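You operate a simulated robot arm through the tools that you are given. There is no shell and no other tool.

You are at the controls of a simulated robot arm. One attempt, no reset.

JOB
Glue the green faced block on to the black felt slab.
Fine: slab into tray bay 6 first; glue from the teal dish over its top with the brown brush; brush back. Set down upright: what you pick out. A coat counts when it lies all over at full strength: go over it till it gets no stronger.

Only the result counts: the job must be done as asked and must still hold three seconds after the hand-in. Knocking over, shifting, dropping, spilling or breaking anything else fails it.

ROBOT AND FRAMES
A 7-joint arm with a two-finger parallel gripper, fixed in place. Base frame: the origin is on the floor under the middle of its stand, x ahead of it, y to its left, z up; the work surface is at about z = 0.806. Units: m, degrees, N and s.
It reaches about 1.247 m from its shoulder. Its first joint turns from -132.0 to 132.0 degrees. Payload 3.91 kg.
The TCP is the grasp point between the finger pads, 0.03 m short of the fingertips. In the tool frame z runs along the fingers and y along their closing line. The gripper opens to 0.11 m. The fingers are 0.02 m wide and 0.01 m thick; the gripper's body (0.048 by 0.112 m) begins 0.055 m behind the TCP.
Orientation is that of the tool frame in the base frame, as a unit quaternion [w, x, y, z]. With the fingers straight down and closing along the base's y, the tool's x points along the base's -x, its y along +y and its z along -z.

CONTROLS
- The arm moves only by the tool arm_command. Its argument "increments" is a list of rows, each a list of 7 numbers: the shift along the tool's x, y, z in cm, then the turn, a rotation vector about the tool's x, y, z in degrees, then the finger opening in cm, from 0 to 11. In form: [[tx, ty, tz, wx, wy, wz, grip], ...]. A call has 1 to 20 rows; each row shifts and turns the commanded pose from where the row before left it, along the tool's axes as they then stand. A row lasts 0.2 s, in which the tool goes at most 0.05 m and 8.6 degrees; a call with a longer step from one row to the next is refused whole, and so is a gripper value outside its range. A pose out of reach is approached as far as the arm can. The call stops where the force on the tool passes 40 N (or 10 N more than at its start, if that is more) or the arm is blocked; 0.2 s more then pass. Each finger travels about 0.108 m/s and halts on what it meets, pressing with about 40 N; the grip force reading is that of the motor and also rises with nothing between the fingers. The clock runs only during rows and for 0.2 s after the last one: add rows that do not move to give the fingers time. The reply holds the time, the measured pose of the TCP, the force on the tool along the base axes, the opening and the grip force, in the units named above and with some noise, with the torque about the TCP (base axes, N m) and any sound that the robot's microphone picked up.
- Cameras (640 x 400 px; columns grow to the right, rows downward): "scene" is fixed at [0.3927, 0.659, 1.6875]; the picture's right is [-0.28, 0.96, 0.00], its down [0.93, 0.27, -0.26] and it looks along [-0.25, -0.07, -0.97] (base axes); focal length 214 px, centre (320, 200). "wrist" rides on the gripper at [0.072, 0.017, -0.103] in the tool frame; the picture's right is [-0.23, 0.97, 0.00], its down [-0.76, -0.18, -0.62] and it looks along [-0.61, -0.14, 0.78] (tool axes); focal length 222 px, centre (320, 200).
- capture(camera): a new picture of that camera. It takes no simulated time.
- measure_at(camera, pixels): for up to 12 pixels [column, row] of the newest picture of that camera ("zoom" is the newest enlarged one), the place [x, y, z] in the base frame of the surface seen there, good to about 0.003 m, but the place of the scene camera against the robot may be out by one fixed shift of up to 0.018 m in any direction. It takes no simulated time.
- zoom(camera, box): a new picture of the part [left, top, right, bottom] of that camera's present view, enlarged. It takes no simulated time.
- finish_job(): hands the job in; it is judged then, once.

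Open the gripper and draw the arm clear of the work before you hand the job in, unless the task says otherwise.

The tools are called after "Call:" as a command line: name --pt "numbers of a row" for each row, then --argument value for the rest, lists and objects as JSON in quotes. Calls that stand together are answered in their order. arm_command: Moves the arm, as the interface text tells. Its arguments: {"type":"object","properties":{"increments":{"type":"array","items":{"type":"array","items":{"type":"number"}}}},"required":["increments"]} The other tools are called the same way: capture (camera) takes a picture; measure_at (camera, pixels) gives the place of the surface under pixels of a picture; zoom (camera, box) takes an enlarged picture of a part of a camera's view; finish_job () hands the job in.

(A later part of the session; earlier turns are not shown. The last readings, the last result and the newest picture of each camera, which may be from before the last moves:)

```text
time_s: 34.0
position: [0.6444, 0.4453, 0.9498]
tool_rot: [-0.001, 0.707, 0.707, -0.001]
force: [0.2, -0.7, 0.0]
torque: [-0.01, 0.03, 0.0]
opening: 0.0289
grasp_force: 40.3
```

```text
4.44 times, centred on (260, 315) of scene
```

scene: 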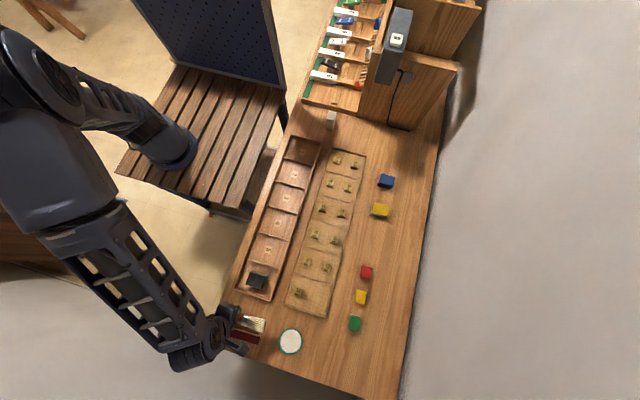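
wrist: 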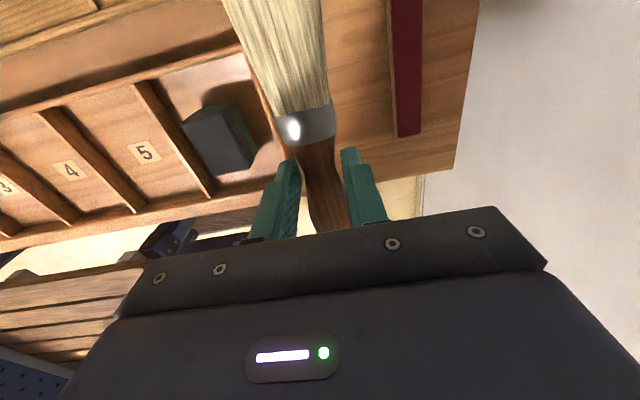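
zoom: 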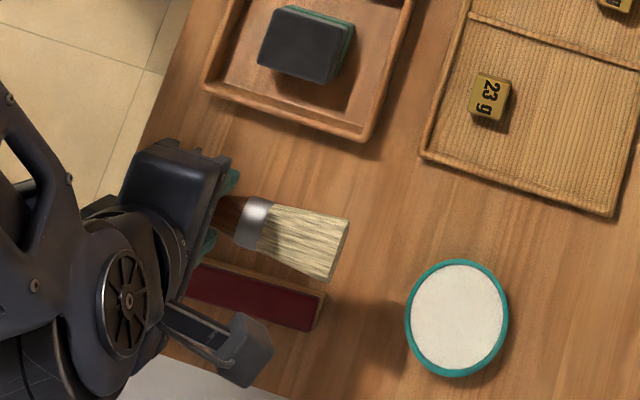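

The brush is held level. I measure the bristle tip in the scene zoom (corners near (340,225), (330,275)) to get its offset from the TCP.

Call:
measure_at --camera "zoom" --pixels '[[343, 224], [330, 274], [337, 250], [310, 240], [285, 230], [255, 220], [280, 207], [275, 250], [455, 320], [300, 45], [410, 318], [503, 320]]'

Call:
measure_at --camera "wrist" --pixels '[[232, 5], [275, 5], [315, 5], [285, 60], [305, 125], [315, 160], [228, 2], [316, 2]]'

```text
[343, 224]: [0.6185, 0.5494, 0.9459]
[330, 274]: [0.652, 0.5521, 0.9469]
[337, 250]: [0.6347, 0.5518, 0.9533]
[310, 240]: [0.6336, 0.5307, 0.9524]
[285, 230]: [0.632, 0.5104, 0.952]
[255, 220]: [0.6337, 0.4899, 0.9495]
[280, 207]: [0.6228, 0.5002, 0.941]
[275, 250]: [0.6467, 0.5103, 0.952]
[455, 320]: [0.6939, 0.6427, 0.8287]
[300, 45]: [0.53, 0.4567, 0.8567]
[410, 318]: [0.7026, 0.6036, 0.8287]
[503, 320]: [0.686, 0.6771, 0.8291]
```

```text
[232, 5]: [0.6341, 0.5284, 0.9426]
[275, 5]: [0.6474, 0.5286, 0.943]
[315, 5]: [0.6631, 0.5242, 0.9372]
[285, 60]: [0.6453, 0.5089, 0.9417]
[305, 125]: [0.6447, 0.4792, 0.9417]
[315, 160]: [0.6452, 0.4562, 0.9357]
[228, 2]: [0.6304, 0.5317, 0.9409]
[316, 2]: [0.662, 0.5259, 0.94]
```

The tip is about 0.103 m ahead of the TCP and 0.032 m below at its underside. I tilt the brush bristles-down by 25° (turn about tool y by -25°) up here and check.

Call:
arm_command --pt "0 0 -1 0 -5 0 0.5" --pt "0 0 -1 0 -5 0 0.5" --pt "0 0 0 0 -5 0 0.5" --pt "0 0 0 0 -5 0 0.5" --pt "0 0 0 0 -5 0 0.5" --pt "0 0 0 0 0 0 0.5" --pt "0 0 0 0 0 0 0.5"

Call:
capture --camera "wrist"

Call:
zoom --camera "scene" --box '[200, 270, 320, 360]'

```text
time_s: 35.6
position: [0.6451, 0.4448, 0.9693]
tool_rot: [0.153, 0.691, 0.69, -0.153]
force: [0.8, 0.3, -1.5]
torque: [0.01, 0.04, 0.02]
opening: 0.029
grasp_force: 39.9
```

```text
taken
```

wrist: 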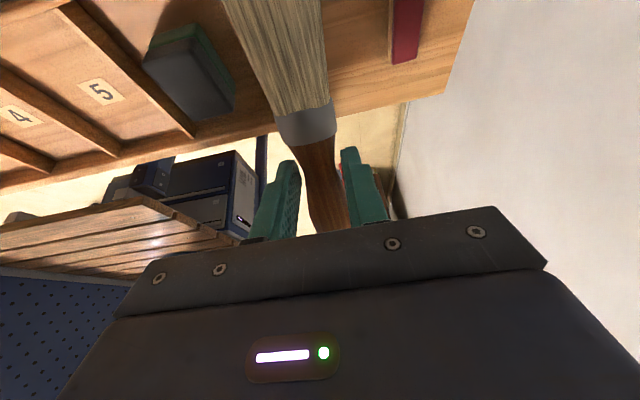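

```text
4.44 times, centred on (260, 315) of scene
```

zoom: 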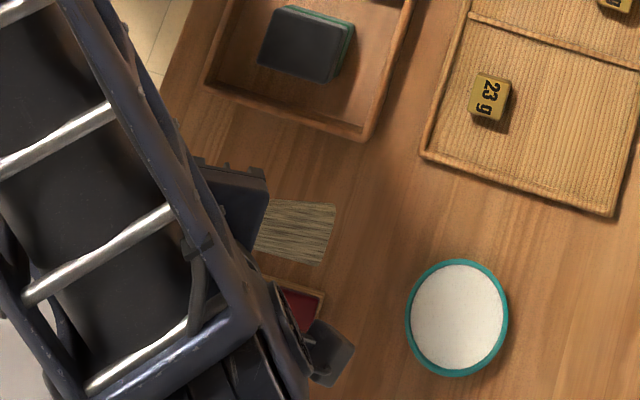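

Tilt is right (tool x = (0, 0.907, -0.423)). I check the tilted tip's place in the scene zoom before heading to the dish.

Call:
measure_at --camera "zoom" --pixels '[[333, 207], [320, 258], [327, 232], [300, 230], [270, 225], [418, 330], [495, 300], [455, 264], [458, 373], [457, 318]]'

```text
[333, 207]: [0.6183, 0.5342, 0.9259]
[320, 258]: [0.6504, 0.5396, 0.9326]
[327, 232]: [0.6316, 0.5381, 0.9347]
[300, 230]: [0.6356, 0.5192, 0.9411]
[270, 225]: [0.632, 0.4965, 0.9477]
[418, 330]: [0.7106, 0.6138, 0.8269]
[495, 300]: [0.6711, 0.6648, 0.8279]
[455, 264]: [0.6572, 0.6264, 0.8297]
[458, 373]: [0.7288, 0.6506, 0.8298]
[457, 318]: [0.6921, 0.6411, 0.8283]
```

Dish centre works out at about (0.699, 0.637). I move the tilted brush above it, TCP (0.7015, 0.562, 0.96).

Call:
arm_command --pt "2.2 1.13 -0.83 0 0 0 0.5" --pt "2.2 1.13 -0.83 0 0 0 0.5" --pt "2.2 1.13 -0.83 0 0 0 0.5" --pt "2.2 1.13 -0.83 0 0 0 0.5" --pt "2.2 1.13 -0.83 0 0 0 0.5" --pt "0 0 0 0 0 0 0.5" --pt "0 0 0 0 0 0 0.5"

Call:
capture --camera "wrist"

Call:
zoom --camera "scene" --box '[230, 290, 350, 380]'

```text
time_s: 37.2
position: [0.7028, 0.5624, 0.9627]
tool_rot: [0.153, 0.69, 0.691, -0.153]
force: [0.5, 0.0, 0.1]
torque: [0.01, 0.01, 0.01]
opening: 0.0287
grasp_force: 40.3
```

```text
taken
```

wrist: 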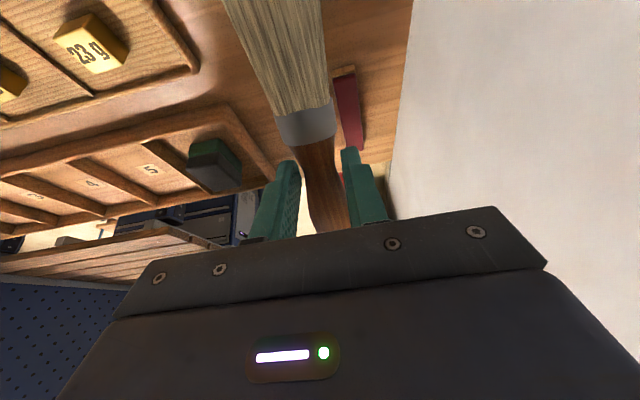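

```text
4.44 times, centred on (290, 335) of scene
```

zoom: 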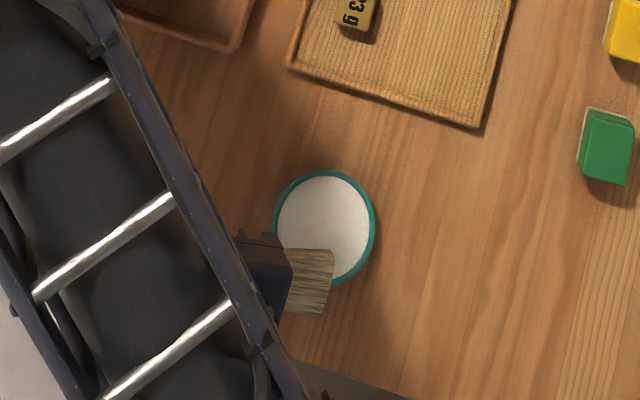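

The brush hovers near the dish; I measure its tip corners at zoom (330,253) and (320,311) against the dish rim to check alignment.

Call:
measure_at --camera "zoom" --pixels '[[329, 254], [318, 308], [323, 280], [300, 275], [320, 173], [373, 225], [350, 265], [340, 190], [325, 220]]'

```text
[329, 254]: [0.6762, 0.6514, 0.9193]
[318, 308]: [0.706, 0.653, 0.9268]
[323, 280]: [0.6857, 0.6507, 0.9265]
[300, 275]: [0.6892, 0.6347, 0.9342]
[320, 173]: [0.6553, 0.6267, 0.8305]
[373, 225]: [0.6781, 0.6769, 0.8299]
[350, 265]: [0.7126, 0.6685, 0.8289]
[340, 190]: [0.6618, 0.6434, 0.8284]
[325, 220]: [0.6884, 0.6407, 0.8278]
```

Aligned over the dish centre. I lower straight down 6.8 cm to just above the glue.

Call:
arm_command --pt "0.845 0 1.813 0 0 0 0.5" --pt "0.845 0 1.813 0 0 0 0.5" --pt "0.845 0 1.813 0 0 0 0.5" --pt "0.338 0 0.725 0 0 0 0.5" --pt "0 0 0 0 0 0 0.5" --pt "0 0 0 0 0 0 0.5"

Call:
zoom --camera "scene" --box '[260, 310, 320, 355]'

Call:
capture --camera "wrist"

```text
time_s: 38.6
position: [0.7013, 0.5611, 0.8953]
tool_rot: [0.154, 0.69, 0.691, -0.153]
force: [1.1, -0.8, -0.4]
torque: [-0.02, 0.01, 0.0]
opening: 0.0288
grasp_force: 40.2
```

```text
8.89 times, centred on (290, 332) of scene
```

zoom: 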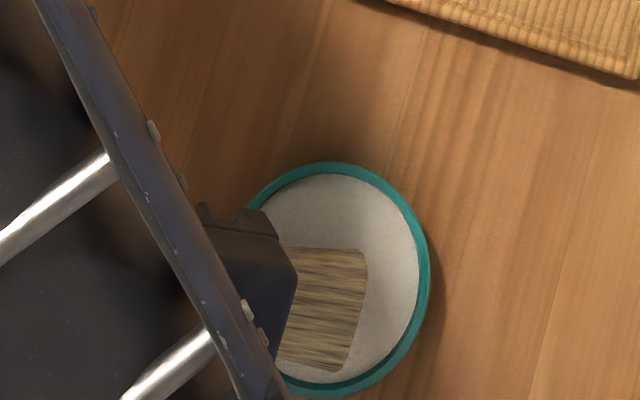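

```text
taken
```

wrist: 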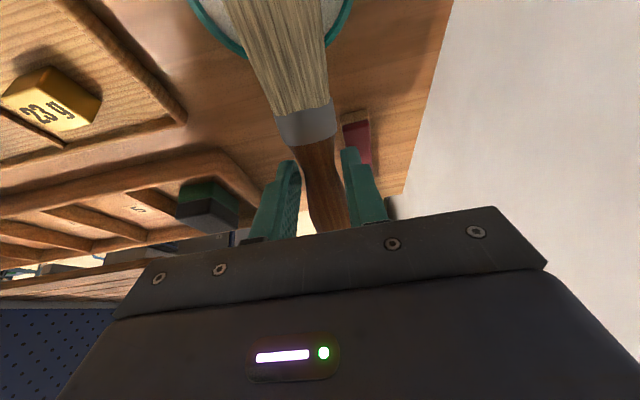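

The brush tip is over the glue. I shift 3 mm toward the dish middle and lower by small steps into the glue, watching force.

Call:
arm_command --pt "0 -0.3 0 0 0 0 0.5" --pt "0.085 0 0.181 0 0 0 0.5" --pt "0.085 0 0.181 0 0 0 0.5" --pt "0.085 0 0.181 0 0 0 0.5" --pt "0.085 0 0.181 0 0 0 0.5" --pt "0 0 0 0 0 0 0.5" --pt "0 0 0 0 0 0 0.5"

Call:
zoom --camera "scene" --box '[260, 310, 320, 355]'

Call:
capture --camera "wrist"

```text
time_s: 40.2
position: [0.6986, 0.5621, 0.8851]
tool_rot: [0.153, 0.69, 0.69, -0.153]
force: [0.1, -1.5, 8.4]
torque: [0.65, -0.01, -0.04]
opening: 0.029
grasp_force: 39.9
```

```text
8.89 times, centred on (290, 332) of scene
```

zoom: 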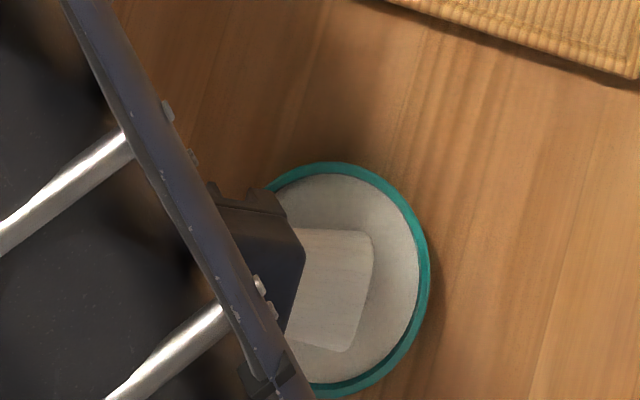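

```text
taken
```

wrist: 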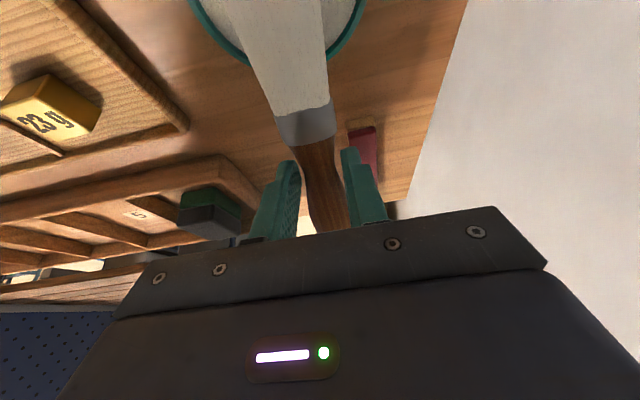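

The bristles turned white — the brush is loaded (8.4 N of contact). I lift straight up 9 cm, gently.

Call:
arm_command --pt "-0.211 0 -0.453 0 0 0 0.5" --pt "-0.423 0 -0.906 0 0 0 0.5" --pt "-0.634 0 -1.36 0 0 0 0.5" --pt "-0.845 0 -1.813 0 0 0 0.5" --pt "-0.845 0 -1.813 0 0 0 0.5" --pt "-0.845 0 -1.813 0 0 0 0.5" --pt "0 0 0 0 0 0 0.5" --pt "0 0 0 0 0 0 0.5"

Call:
zoom --camera "scene" --box '[230, 290, 350, 380]'

Call:
capture --camera "wrist"

```text
time_s: 42.0
position: [0.6987, 0.5638, 0.9757]
tool_rot: [0.153, 0.69, 0.691, -0.152]
force: [0.1, 0.4, 0.9]
torque: [0.0, -0.01, -0.02]
opening: 0.0288
grasp_force: 40.7
```

```text
4.44 times, centred on (290, 335) of scene
```

zoom: 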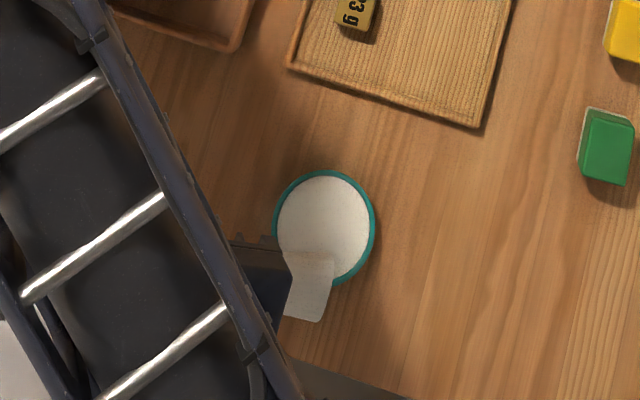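

```text
taken
```

wrist: 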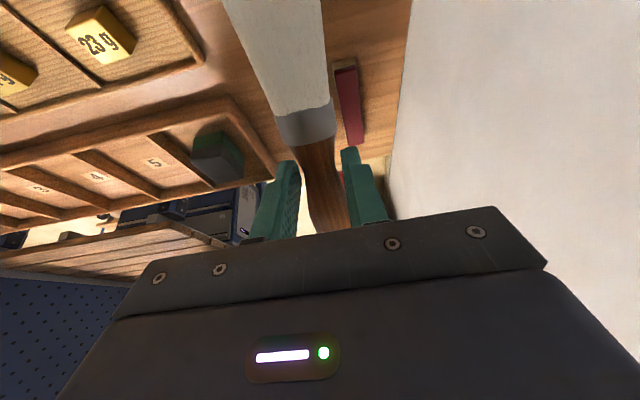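

The brush stayed firm in the grip. I carry it over to the slab, TCP (0.5415, 0.370, 0.96), tip about 4 cm above its top.

Call:
arm_command --pt "-2.11 -1.96 1.21 0 0 0 0.5" --pt "-2.11 -1.96 1.21 0 0 0 0.5" --pt "-2.11 -1.96 1.21 0 0 0 0.5" --pt "-2.11 -1.96 1.21 0 0 0 0.5" --pt "-2.11 -1.96 1.21 0 0 0 0.5" --pt "-2.11 -1.96 1.21 0 0 0 0.5" --pt "-2.11 -1.96 1.21 0 0 0 0.5" --pt "-2.11 -1.96 1.21 0 0 0 0.5" --pt "0 0 0 0 0 0 0.5" --pt "0 0 0 0 0 0 0.5"

Call:
capture --camera "wrist"

Call:
zoom --camera "scene" --box '[200, 230, 320, 320]'

```text
time_s: 44.2
position: [0.5416, 0.3665, 0.9595]
tool_rot: [0.154, 0.69, 0.691, -0.153]
force: [-0.2, 0.3, 0.1]
torque: [-0.03, -0.02, -0.03]
opening: 0.029
grasp_force: 40.3
```

```text
taken
```

wrist: 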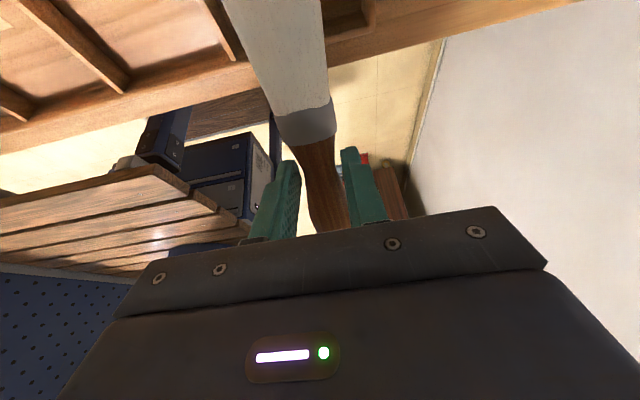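

```text
4.44 times, centred on (260, 275) of scene
```

zoom: 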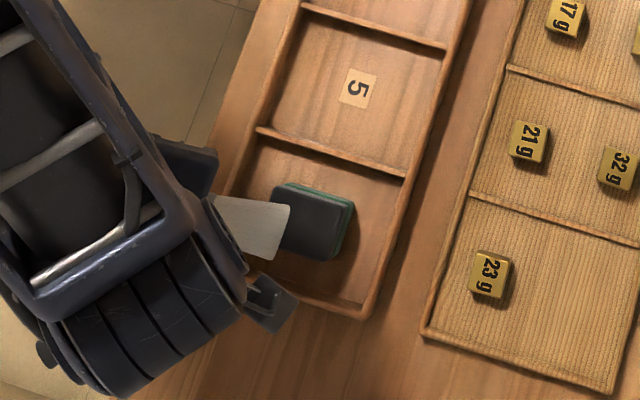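

The scene zoom shows the brush tip at (290,207)–(273,258) beside the slab top. I measure both.

Call:
measure_at --camera "zoom" --pixels '[[287, 209], [271, 254], [279, 230], [260, 228], [288, 190], [342, 206], [326, 253], [310, 225], [318, 212], [300, 245]]'

```text
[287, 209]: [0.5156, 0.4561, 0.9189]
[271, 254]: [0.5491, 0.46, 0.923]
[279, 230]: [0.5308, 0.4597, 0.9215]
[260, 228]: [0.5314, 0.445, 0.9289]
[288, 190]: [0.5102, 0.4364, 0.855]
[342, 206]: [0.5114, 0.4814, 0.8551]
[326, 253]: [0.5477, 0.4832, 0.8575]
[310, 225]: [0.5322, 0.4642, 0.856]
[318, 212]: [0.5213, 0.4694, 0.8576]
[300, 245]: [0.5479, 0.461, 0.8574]
```

Brush and slab are aligned in x within 2 mm, gap about 4 cm. I lower 3.9 cm and look at force.

Call:
arm_command --pt "0.845 0 1.813 0 0 0 0.5" --pt "0.634 0 1.36 0 0 0 0.5" --pt "0.169 0 0.363 0 0 0 0.5" --pt "0 0 0 0 0 0 0.5" --pt "0 0 0 0 0 0 0.5"

Call:
zoom --camera "scene" --box '[230, 255, 290, 300]'

```text
time_s: 45.4
position: [0.5424, 0.3672, 0.9192]
tool_rot: [0.153, 0.69, 0.691, -0.152]
force: [0.3, 0.7, 0.6]
torque: [-0.01, 0.01, 0.03]
opening: 0.0288
grasp_force: 39.8
```

```text
8.89 times, centred on (260, 278) of scene
```

zoom: 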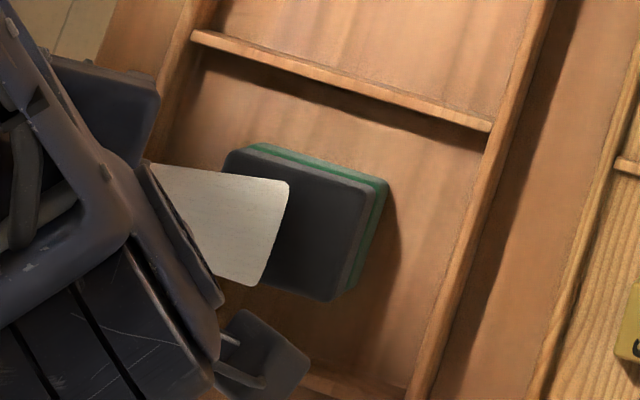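

Still free at z 0.919. I lower in 1 mm steps.

Call:
arm_command --pt "0.042 0 0.0906 0 0 0 0.5" --pt "0.042 0 0.0906 0 0 0 0.5" --pt "0 0 0 0 0 0 0.5"

Call:
zoom --camera "scene" --box '[230, 255, 290, 300]'

```text
time_s: 46.2
position: [0.5415, 0.3672, 0.9178]
tool_rot: [0.153, 0.69, 0.691, -0.153]
force: [-0.5, 0.1, -0.5]
torque: [0.05, 0.0, 0.04]
opening: 0.029
grasp_force: 40.3
```

```text
8.89 times, centred on (260, 278) of scene
```

zoom: 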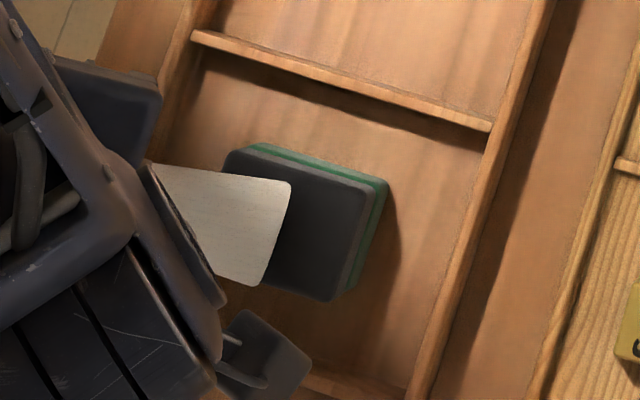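

No contact yet at 0.918. Two more 1 mm steps.

Call:
arm_command --pt "0.042 0 0.0906 0 0 0 0.5" --pt "0.042 0 0.0906 0 0 0 0.5" --pt "0 0 0 0 0 0 0.5"

Call:
zoom --camera "scene" --box '[230, 255, 290, 300]'

```text
time_s: 47.0
position: [0.5415, 0.369, 0.9176]
tool_rot: [0.153, 0.691, 0.69, -0.153]
force: [0.8, -0.1, 1.9]
torque: [0.19, -0.01, -0.04]
opening: 0.0289
grasp_force: 39.9
```

```text
8.89 times, centred on (260, 278) of scene
```

zoom: 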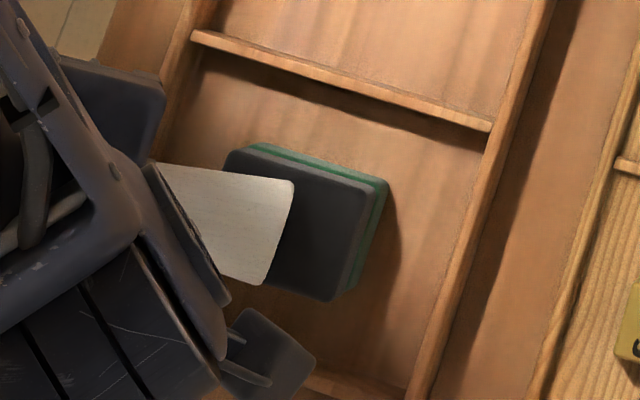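

Light contact now (1.9 N, torque 0.19). I press 1 mm more, push to the far edge (+3 cm) and pull back 6 cm, then view the result.

Call:
arm_command --pt "0.042 0 0.0906 0 0 0 0.5" --pt "0.906 0 -0.4226 0 0 0 0.5" --pt "0.906 0 -0.4226 0 0 0 0.5" --pt "0.906 0 -0.4226 0 0 0 0.5" --pt "0 0 0 0 0 0 0.5"

Call:
zoom --camera "scene" --box '[230, 255, 290, 300]'

```text
time_s: 48.2
position: [0.5405, 0.3986, 0.9138]
tool_rot: [0.153, 0.69, 0.691, -0.153]
force: [-0.4, -1.3, 14.6]
torque: [0.99, -0.01, -0.06]
opening: 0.0288
grasp_force: 40.2
```

```text
8.89 times, centred on (260, 278) of scene
```

zoom: 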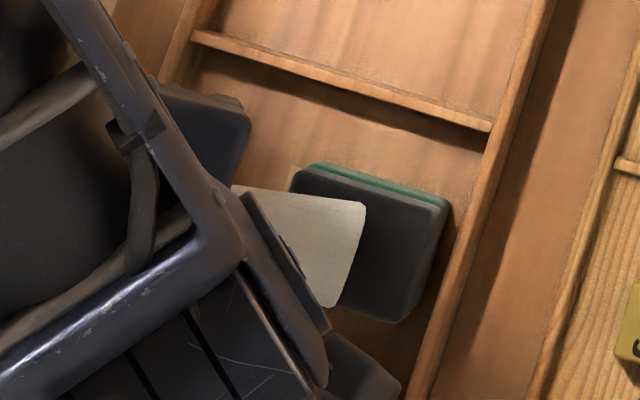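

The slab slid along with the brush toward the +y wall (still in bay 6). I lift straight off and draw back to see the coat.

Call:
arm_command --pt "-0.127 0 -0.272 0 0 0 0.5" --pt "-0.423 0 -0.906 0 0 0 0.5" --pt "-0.634 0 -1.36 0 0 0 0.5" --pt "-2.5 0 1.1 0 0 0 0.5" --pt "-3.5 0 1.0 0 0 0 0.5" --pt "-3.0 0 0 0 0 0 0.5" --pt "0 0 0 0 0 0 0.5"

Call:
zoom --camera "scene" --box '[230, 255, 290, 300]'

Call:
capture --camera "wrist"

```text
time_s: 49.8
position: [0.5418, 0.306, 0.9619]
tool_rot: [0.152, 0.69, 0.691, -0.153]
force: [0.6, 0.5, -0.7]
torque: [-0.02, -0.01, 0.01]
opening: 0.0287
grasp_force: 40.1
```

```text
8.89 times, centred on (260, 278) of scene
```

zoom: 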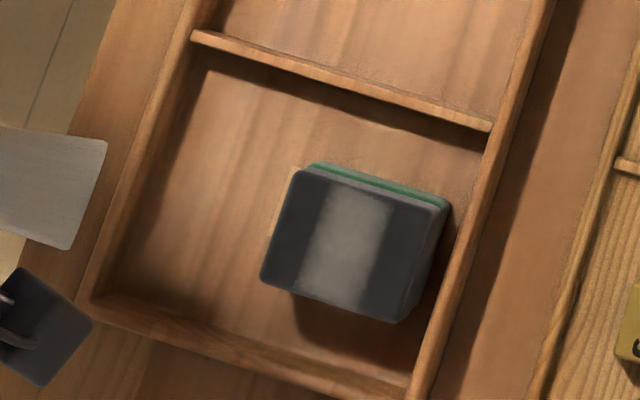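

```text
taken
```

wrist: 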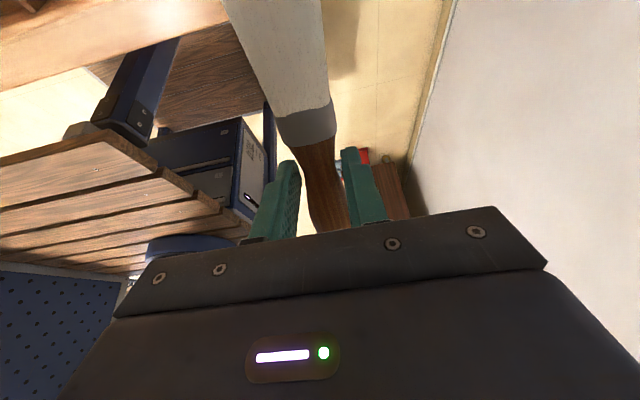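

A grey-white glue band now lies across the slab's middle over its whole width. I measure the slab's new place.

Call:
measure_at --camera "zoom" --pixels '[[303, 177], [434, 212], [397, 312], [270, 270], [350, 240], [450, 300], [470, 240], [330, 185], [372, 310], [65, 200]]'

Call:
zoom --camera "scene" --box '[252, 268, 284, 292]'

```text
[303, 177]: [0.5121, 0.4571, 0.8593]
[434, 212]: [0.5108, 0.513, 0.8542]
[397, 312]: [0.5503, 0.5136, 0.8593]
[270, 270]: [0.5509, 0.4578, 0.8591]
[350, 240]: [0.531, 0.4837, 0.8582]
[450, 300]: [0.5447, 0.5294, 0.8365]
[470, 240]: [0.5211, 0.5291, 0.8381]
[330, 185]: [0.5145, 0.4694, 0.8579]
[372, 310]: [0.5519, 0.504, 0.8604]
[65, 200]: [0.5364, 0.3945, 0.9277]
```

```text
16.00 times, centred on (268, 280) of scene
```

zoom: 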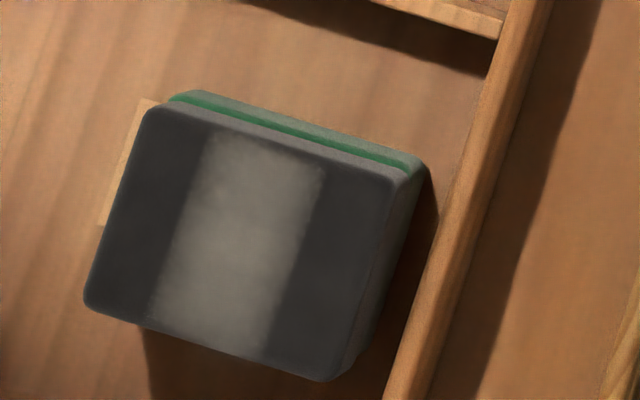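

The band's contact footprint is about 2 cm in y. Since the slab slides under side strokes, I dab from above instead: first near its -y edge, tip at y≈0.46.

Call:
arm_command --pt "3.35 -0.1 -1.56 0 0 0 0.5" --pt "3.35 0 -1.56 0 0 0 0.5" --pt "0 0 0 0 0 0 0.5" --pt "0.845 0 1.813 0 0 0 0.5" --pt "0.845 0 1.813 0 0 0 0.5" --pt "0.127 0 0.272 0 0 0 0.5" --pt "0.042 0 0.0906 0 0 0 0.5" --pt "0 0 0 0 0 0 0.5"

Call:
zoom --camera "scene" --box '[252, 268, 284, 292]'

```text
time_s: 51.6
position: [0.541, 0.3825, 0.9179]
tool_rot: [0.153, 0.691, 0.69, -0.153]
force: [0.0, 0.2, -0.9]
torque: [0.0, -0.02, -0.01]
opening: 0.0288
grasp_force: 40.2
```

```text
16.00 times, centred on (268, 280) of scene
```

zoom: 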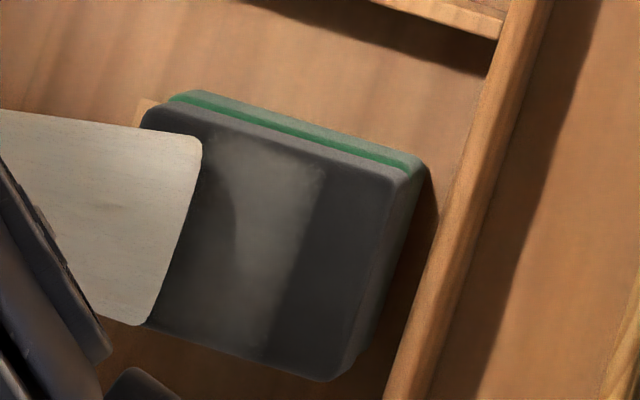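

No contact yet; I go down 1.5 mm more in small steps and hold there.

Call:
arm_command --pt "0.042 0 0.0906 0 0 0 0.5" --pt "0.021 0 0.0453 0 0 0 0.5" --pt "0 0 0 0 0 0 0.5"

```text
time_s: 52.4
position: [0.5396, 0.3813, 0.9174]
tool_rot: [0.153, 0.69, 0.691, -0.153]
force: [0.4, -0.6, -0.3]
torque: [0.0, 0.02, -0.01]
opening: 0.0288
grasp_force: 39.4
```

Call:
arm_command --pt "0.042 0 0.0906 0 0 0 0.5" --pt "0 0 0 0 0 0 0.5"

```text
time_s: 53.0
position: [0.5392, 0.3822, 0.9158]
tool_rot: [0.153, 0.691, 0.69, -0.153]
force: [-0.6, 0.3, -0.2]
torque: [-0.03, -0.01, 0.02]
opening: 0.0287
grasp_force: 39.8
```

Still no force at z 0.916; I lower another 1 mm and hold.

Call:
arm_command --pt "0.042 0 0.0906 0 0 0 0.5" --pt "0 0 0 0 0 0 0.5"

Call:
zoom --camera "scene" --box '[252, 268, 284, 292]'

```text
time_s: 53.6
position: [0.5402, 0.3822, 0.9155]
tool_rot: [0.153, 0.69, 0.69, -0.153]
force: [0.6, 0.5, 5.5]
torque: [0.37, -0.06, -0.03]
opening: 0.0288
grasp_force: 40.2
```

```text
16.00 times, centred on (268, 280) of scene
```

zoom: 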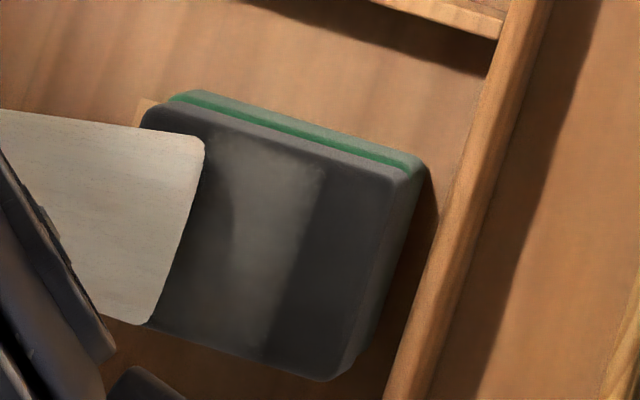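

Contact 5.5 N. I hold for one second, lift and look at what a dab leaves.

Call:
arm_command --pt "0 0 0 0 0 0 0.5" --pt "0 0 0 0 0 0 0.5" --pt "0 0 0 0 0 0 0.5" --pt "0 0 0 0 0 0 0.5" --pt "0 0 0 0 0 0 0.5" --pt "-0.127 0 -0.272 0 0 0 0.5" --pt "-0.423 0 -0.906 0 0 0 0.5" --pt "-0.634 0 -1.36 0 0 0 0.5" --pt "-3.0 0 1.4 0 0 0 0.5" --pt "-3.0 0 1.4 0 0 0 0.5" --pt "0 0 0 0 0 0 0.5"

Call:
zoom --camera "scene" --box '[252, 268, 284, 292]'

```text
time_s: 56.0
position: [0.541, 0.3167, 0.9424]
tool_rot: [0.153, 0.691, 0.69, -0.154]
force: [0.5, 0.4, -0.9]
torque: [0.01, -0.03, -0.03]
opening: 0.0285
grasp_force: 39.7
```

```text
16.00 times, centred on (268, 280) of scene
```

zoom: 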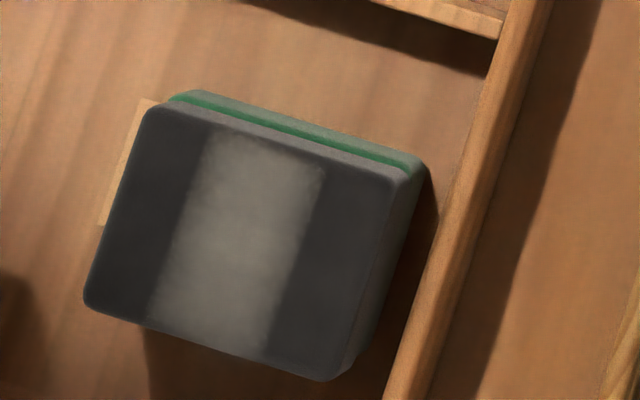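

A still dab leaves nothing, so the brush must move while touching. I push along +y with light force so that the slab rests against the wall while the brush slides over it, then lift and look.

Call:
arm_command --pt "2.9 0 -1.353 0 0 0 0.5" --pt "2.9 0 -1.353 0 0 0 0.5" --pt "0 0 0 0 0 0 0.5" --pt "0.634 0 1.36 0 0 0 0.5" --pt "0.423 0 0.906 0 0 0 0.5" --pt "0.118 0 0.254 0 0 0 0.5" --pt "0 0 0 0 0 0 0.5" --pt "0.906 0 -0.4226 0 0 0 0.5" --pt "0.906 0 -0.4226 0 0 0 0.5"

Call:
zoom --camera "scene" --box '[252, 268, 284, 292]'

```text
time_s: 58.0
position: [0.5396, 0.4013, 0.9147]
tool_rot: [0.153, 0.69, 0.691, -0.154]
force: [0.1, -6.3, 15.9]
torque: [0.8, 0.01, -0.06]
opening: 0.0285
grasp_force: 39.9
```

```text
16.00 times, centred on (268, 280) of scene
```

zoom: 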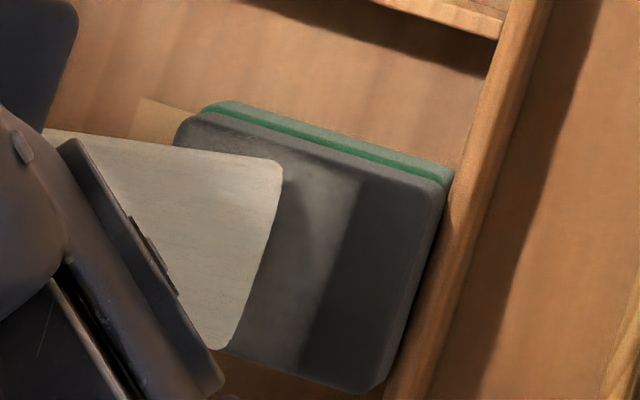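

The slab is now against the wall (Fy −6.3, Fz 15.9 N). I ease up 0.6 mm and go on pushing over the slab to its far edge, then lift and draw back.

Call:
arm_command --pt "0.88 0 -0.477 0 0 0 0.5" --pt "0.906 0 -0.4226 0 0 0 0.5" --pt "0.906 0 -0.4226 0 0 0 0.5" --pt "0.906 0 -0.4226 0 0 0 0.5"

Call:
zoom --camera "scene" --box '[252, 268, 284, 292]'

```text
time_s: 59.0
position: [0.5411, 0.4408, 0.9148]
tool_rot: [0.153, 0.69, 0.691, -0.153]
force: [-0.6, 0.0, 0.9]
torque: [0.05, 0.03, 0.02]
opening: 0.0288
grasp_force: 39.8
```

```text
16.00 times, centred on (268, 280) of scene
```

zoom: 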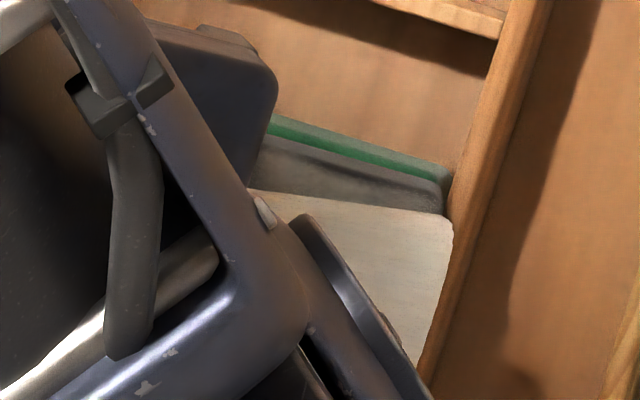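

The brush has crossed to the far edge. I lift and draw back to view the coat.

Call:
arm_command --pt "-0.211 0 -0.453 0 0 0 0.5" --pt "-0.634 0 -1.36 0 0 0 0.5" --pt "-3.5 0 1.632 0 0 0 0.5" --pt "-3.5 0 1.632 0 0 0 0.5" --pt "-3.5 0 1.632 0 0 0 0.5" --pt "0 0 0 0 0 0 0.5"

Call:
zoom --camera "scene" --box '[252, 268, 284, 292]'

Call:
capture --camera "wrist"

```text
time_s: 60.4
position: [0.5397, 0.3217, 0.932]
tool_rot: [0.153, 0.69, 0.691, -0.153]
force: [0.1, 0.4, -0.7]
torque: [-0.03, -0.01, -0.02]
opening: 0.029
grasp_force: 39.7
```

```text
16.00 times, centred on (268, 280) of scene
```

zoom: 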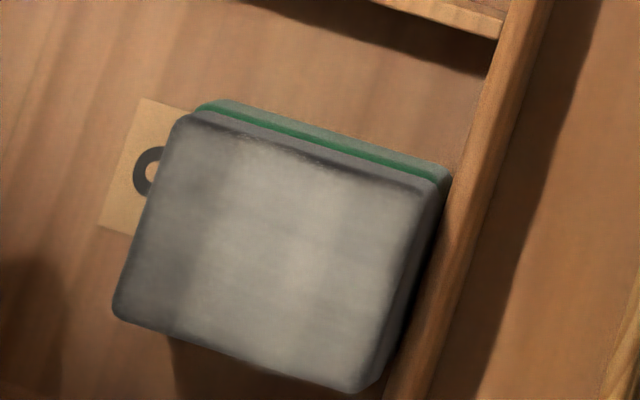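

```text
taken
```

wrist: 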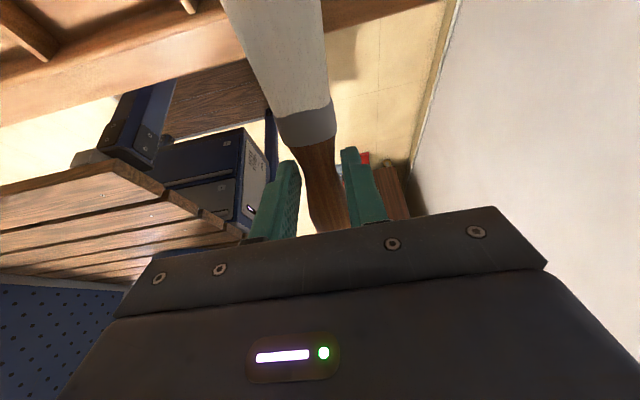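

The coat spans nearly all the top; weaker along the near (-y) side and a bare strip at the -x edge. I make another push stroke, 4 mm toward -x, from the very near edge.

Call:
arm_command --pt "2.54 -0.4 -1.183 0 0 0 0.5" --pt "2.54 0 -1.183 0 0 0 0.5" --pt "0 0 0 0 0 0 0.5" --pt "0.634 0 1.36 0 0 0 0.5" --pt "0.22 0 0.471 0 0 0 0.5" --pt "0 0 0 0 0 0 0.5" --pt "0.906 0 -0.4226 0 0 0 0.5" --pt "0.906 0 -0.4226 0 0 0 0.5" --pt "0.906 0 -0.4226 0 0 0 0.5"

Call:
arm_command --pt "0.906 0 -0.4226 0 0 0 0.5" --pt "0.906 0 -0.4226 0 0 0 0.5" --pt "0.906 0 -0.4226 0 0 0 0.5" --pt "0.453 0 -0.2113 0 0 0 0.5" --pt "0 0 0 0 0 0 0.5" --pt "-0.211 0 -0.453 0 0 0 0.5" --pt "-0.634 0 -1.36 0 0 0 0.5" --pt "-3.5 0 1.632 0 0 0 0.5" --pt "-3.5 0 1.632 0 0 0 0.5" --pt "-3.5 0 1.632 0 0 0 0.5" --pt "0 0 0 0 0 0 0.5"

Call:
zoom --camera "scene" --box '[252, 268, 284, 292]'

```text
time_s: 62.4
position: [0.5378, 0.4095, 0.9149]
tool_rot: [0.153, 0.69, 0.691, -0.153]
force: [0.7, -1.8, 3.6]
torque: [0.21, 0.0, 0.02]
opening: 0.0286
grasp_force: 40.0
```

```text
time_s: 64.8
position: [0.5355, 0.326, 0.9356]
tool_rot: [0.153, 0.69, 0.69, -0.153]
force: [0.2, 0.5, -0.9]
torque: [0.02, 0.03, -0.02]
opening: 0.0286
grasp_force: 39.5
```

```text
16.00 times, centred on (268, 280) of scene
```

zoom: 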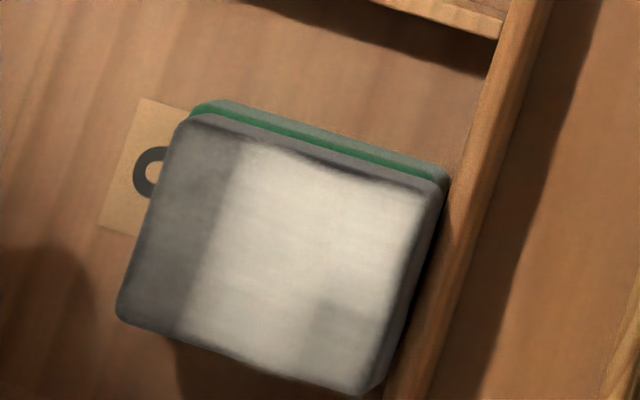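

The middle and far parts are strengthening; the near-edge strip (about 14 mm) and the -x edge strip are still weak. I set down firmly about 1 cm inside the near edge and rub back and forth by 6 mm.

Call:
arm_command --pt "2.674 -0.1 -1.247 0 0 0 0.5" --pt "2.674 -0.1 -1.247 0 0 0 0.5" --pt "0 0 0 0 0 0 0.5" --pt "0.634 0 1.36 0 0 0 0.5" --pt "0.237 0 0.507 0 0 0 0.5" --pt "0 0 0 0 0 0 0.5"

Call:
zoom --camera "scene" --box '[252, 268, 284, 292]'

```text
time_s: 66.2
position: [0.5354, 0.3871, 0.915]
tool_rot: [0.153, 0.69, 0.691, -0.153]
force: [0.5, -0.1, 4.0]
torque: [0.28, -0.01, -0.02]
opening: 0.0289
grasp_force: 40.0
```

```text
16.00 times, centred on (268, 280) of scene
```

zoom: 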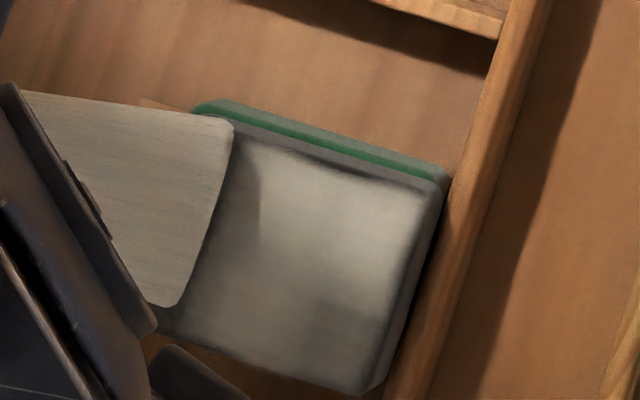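

Contact 4 N near the near edge. I rub ±6 mm several times here.

Call:
arm_command --pt "-0.544 0 0.2536 0 0 0 0.5" --pt "0.544 0 -0.2536 0 0 0 0.5" --pt "-0.544 0 0.2536 0 0 0 0.5" --pt "0.544 0 -0.2536 0 0 0 0.5" --pt "-0.544 0 0.2536 0 0 0 0.5" --pt "0.544 0 -0.2536 0 0 0 0.5" --pt "-0.544 0 0.2536 0 0 0 0.5" --pt "0.544 0 -0.2536 0 0 0 0.5" --pt "0 0 0 0 0 0 0.5"

Call:
arm_command --pt "-0.211 0 -0.453 0 0 0 0.5" --pt "-0.634 0 -1.36 0 0 0 0.5" --pt "-3.0 0 1.4 0 0 0 0.5" --pt "-3.0 0 1.4 0 0 0 0.5" --pt "0 0 0 0 0 0 0.5"

Call:
zoom --camera "scene" --box '[252, 268, 284, 292]'

```text
time_s: 68.2
position: [0.5349, 0.3881, 0.9141]
tool_rot: [0.154, 0.69, 0.69, -0.154]
force: [0.0, -0.8, 3.0]
torque: [0.13, -0.01, -0.03]
opening: 0.0289
grasp_force: 39.9
```

```text
time_s: 69.4
position: [0.5349, 0.3218, 0.9345]
tool_rot: [0.153, 0.691, 0.69, -0.154]
force: [-0.9, 0.8, -0.6]
torque: [0.01, 0.01, -0.02]
opening: 0.0285
grasp_force: 40.1
```

```text
16.00 times, centred on (268, 280) of scene
```

zoom: 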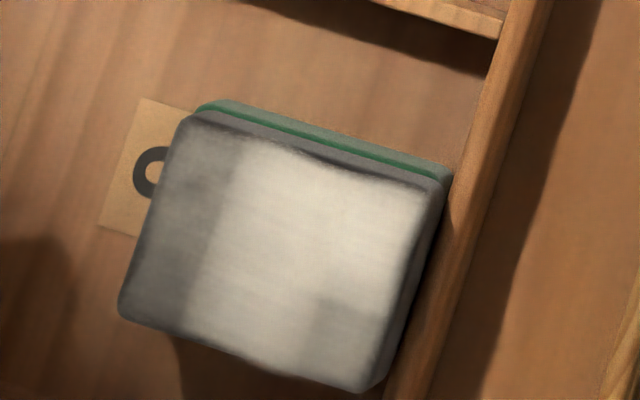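

The rub reached too far inward; the near strip is still weak. I'll use pull strokes instead: set down mid-slab and pull toward -y until the slab stops at the -y wall and the brush slides off over the near edge.

Call:
arm_command --pt "2.538 0.15 -1.183 0 0 0 0.5" --pt "2.538 0.15 -1.183 0 0 0 0.5" --pt "2.538 0 -1.183 0 0 0 0.5" --pt "0 0 0 0 0 0 0.5" --pt "0.634 0 1.36 0 0 0 0.5" --pt "0.211 0 0.453 0 0 0 0.5" --pt "0 0 0 0 0 0 0.5"

Call:
capture --camera "wrist"

```text
time_s: 71.0
position: [0.5382, 0.4046, 0.9147]
tool_rot: [0.153, 0.691, 0.69, -0.153]
force: [0.7, -0.3, 3.8]
torque: [0.36, -0.06, -0.04]
opening: 0.0289
grasp_force: 40.4
```

```text
taken
```

wrist: 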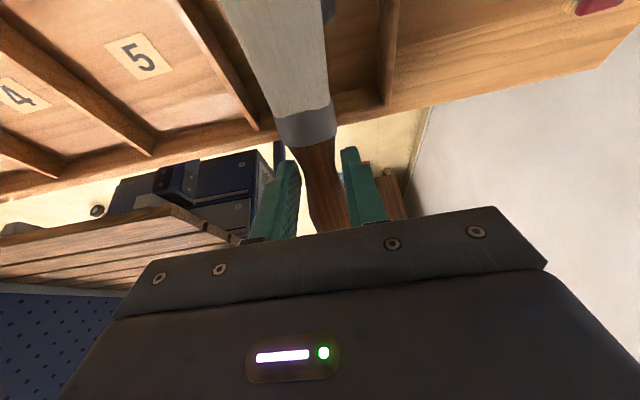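

Contact at 3.8 N mid-slab. I pull 6 cm toward -y at 5 cm/s and watch.

Call:
arm_command --pt "-0.906 0 0.4226 0 0 0 0.5" --pt "-0.906 0 0.4226 0 0 0 0.5" --pt "-0.906 0 0.4226 0 0 0 0.5" --pt "-0.906 0 0.4226 0 0 0 0.5" --pt "-0.906 0 0.4226 0 0 0 0.5" --pt "-0.906 0 0.4226 0 0 0 0.5"

Call:
zoom --camera "scene" --box '[236, 262, 284, 298]'

```text
time_s: 72.4
position: [0.5378, 0.3459, 0.9124]
tool_rot: [0.153, 0.69, 0.691, -0.153]
force: [0.0, 0.7, -0.4]
torque: [0.0, 0.01, 0.03]
opening: 0.0289
grasp_force: 39.5
```

```text
11.11 times, centred on (260, 280) of scene
```

zoom: 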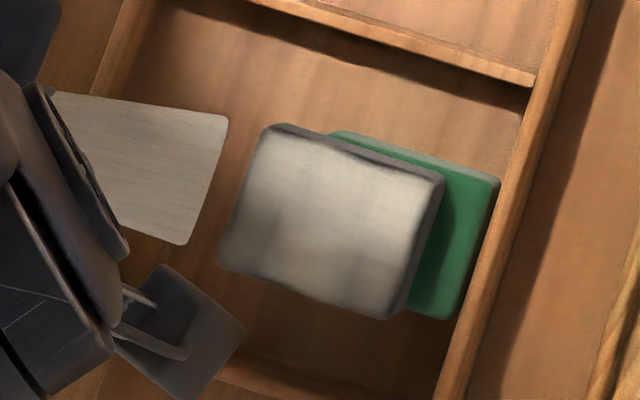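

Unexpected: the black part slid 2 cm off a separate green part that stayed by the wall (green visible at (470,200)). I lift the brush clear and look closely.

Call:
arm_command --pt "-0.211 0 -0.453 0 0 0 0.5" --pt "-0.634 0 -1.36 0 0 0 0.5" --pt "-1.69 0 -3.63 0 0 0 0.5" --pt "0 0 0 0 0 0 0.5" --pt "0 0 0 0 0 0 0.5"

Call:
zoom --camera "scene" --box '[246, 264, 286, 294]'

Call:
capture --camera "wrist"

```text
time_s: 73.6
position: [0.538, 0.3463, 0.9744]
tool_rot: [0.153, 0.691, 0.69, -0.153]
force: [0.2, 0.7, 0.3]
torque: [0.0, 0.0, 0.0]
opening: 0.0287
grasp_force: 40.0
```

```text
13.33 times, centred on (266, 279) of scene
```

zoom: 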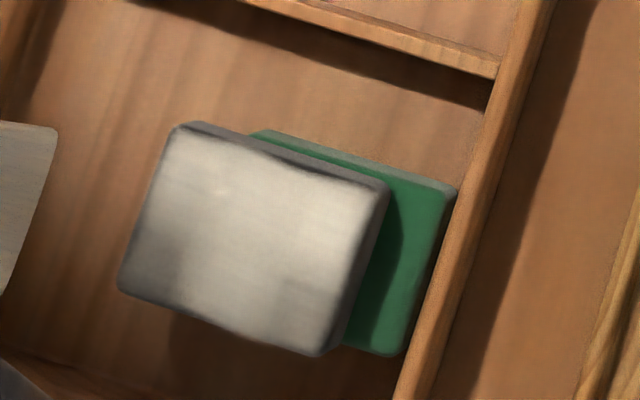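

```text
taken
```

wrist: 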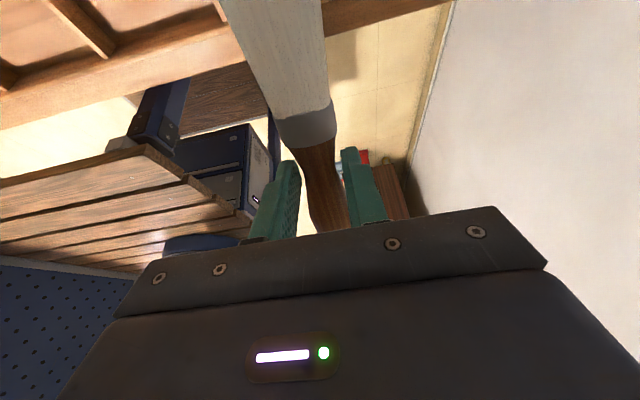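

They are two separate slabs: the black felt slab had been lying on a green one, and I carried both. I'll put the brush back, set the black slab on the bay floor, return the green slab to its original spot (0.280, 0.831), and finish the coat afterwards. First level the brush and go above its home.

Call:
arm_command --pt "0 0 0 0 5 0 0.5" --pt "0 0 0 0 5 0 0.5" --pt "0 0 0 0 5 0 0.5" --pt "0 0 0 0 5 0 0.5" --pt "0 0 0 0 5 0 0.5" --pt "0 0 0 0 0 0 0.5" --pt "2.45 2.65 0.4 0 0 0 0.5" --pt "2.45 2.65 0.4 0 0 0 0.5" --pt "2.45 2.65 0.4 0 0 0 0.5" --pt "2.45 2.65 0.4 0 0 0 0.5" --pt "0 0 0 0 0 0 0.5" --pt "0 0 0 0 0 0 0.5"

Call:
capture --camera "wrist"

Call:
zoom --camera "scene" --box '[200, 250, 320, 340]'

```text
time_s: 76.2
position: [0.6428, 0.4456, 0.958]
tool_rot: [0.0, 0.706, 0.708, 0.0]
force: [0.1, -0.5, -0.4]
torque: [0.01, 0.0, 0.02]
opening: 0.0287
grasp_force: 40.2
```

```text
taken
```

wrist: 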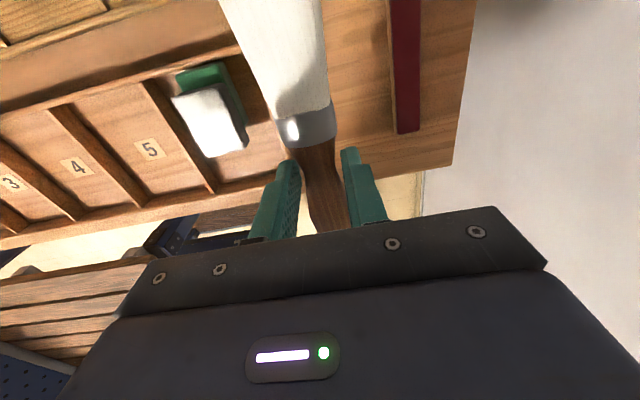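

```text
4.44 times, centred on (260, 295) of scene
```

zoom: 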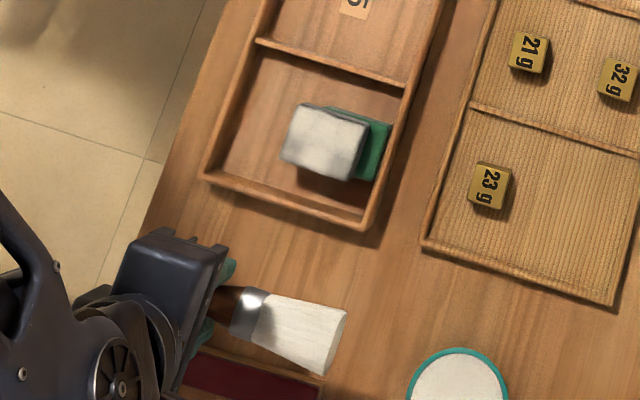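

The brush sits in the grip unchanged (ferrule still at (305,125)). I lower it to just above the table at its home spot.

Call:
arm_command --pt "-0.1 0.1 2.8 0 0 0 0.5" --pt "0 0 2.8 0 0 0 0.5" --pt "0 0 2.8 0 0 0 0.5" --pt "0 0 2.0 0 0 0 0.5" --pt "0 0 1.2 0 0 0 0.5" --pt "0 0 0.6 0 0 0 0.5" --pt "0 0 0 0 0 0 0.5" --pt "0 0 0 0 0 0 0.5"

```text
time_s: 78.0
position: [0.6441, 0.4421, 0.8362]
tool_rot: [0.0, 0.707, 0.707, 0.0]
force: [0.6, -0.3, -0.8]
torque: [0.02, -0.01, 0.0]
opening: 0.029
grasp_force: 39.7
```

At z 0.836 over its home; I lower by 1–2 mm steps until it touches.

Call:
arm_command --pt "0.1 0 0.2 0 0 0 0.5" --pt "0 0 0.15 0 0 0 0.5" --pt "0 0 0 0 0 0 0.5" --pt "0 0 0 0 0 0 0.5"

```text
time_s: 79.0
position: [0.6444, 0.444, 0.8322]
tool_rot: [0.001, 0.707, 0.707, 0.0]
force: [-0.6, -0.1, -0.2]
torque: [-0.03, 0.0, 0.01]
opening: 0.0288
grasp_force: 39.7
```

Not touching yet; another 1.5 mm.

Call:
arm_command --pt "0 0 0.1 0 0 0 0.5" --pt "0 0 0.05 0 0 0 0.5" --pt "0 0 0 0 0 0 0.5" --pt "0 0 0 0 0 0 0.5"

```text
time_s: 80.0
position: [0.645, 0.4438, 0.8316]
tool_rot: [0.0, 0.706, 0.708, 0.001]
force: [1.2, -2.9, 15.6]
torque: [-1.09, -0.02, 0.1]
opening: 0.0287
grasp_force: 40.0
```

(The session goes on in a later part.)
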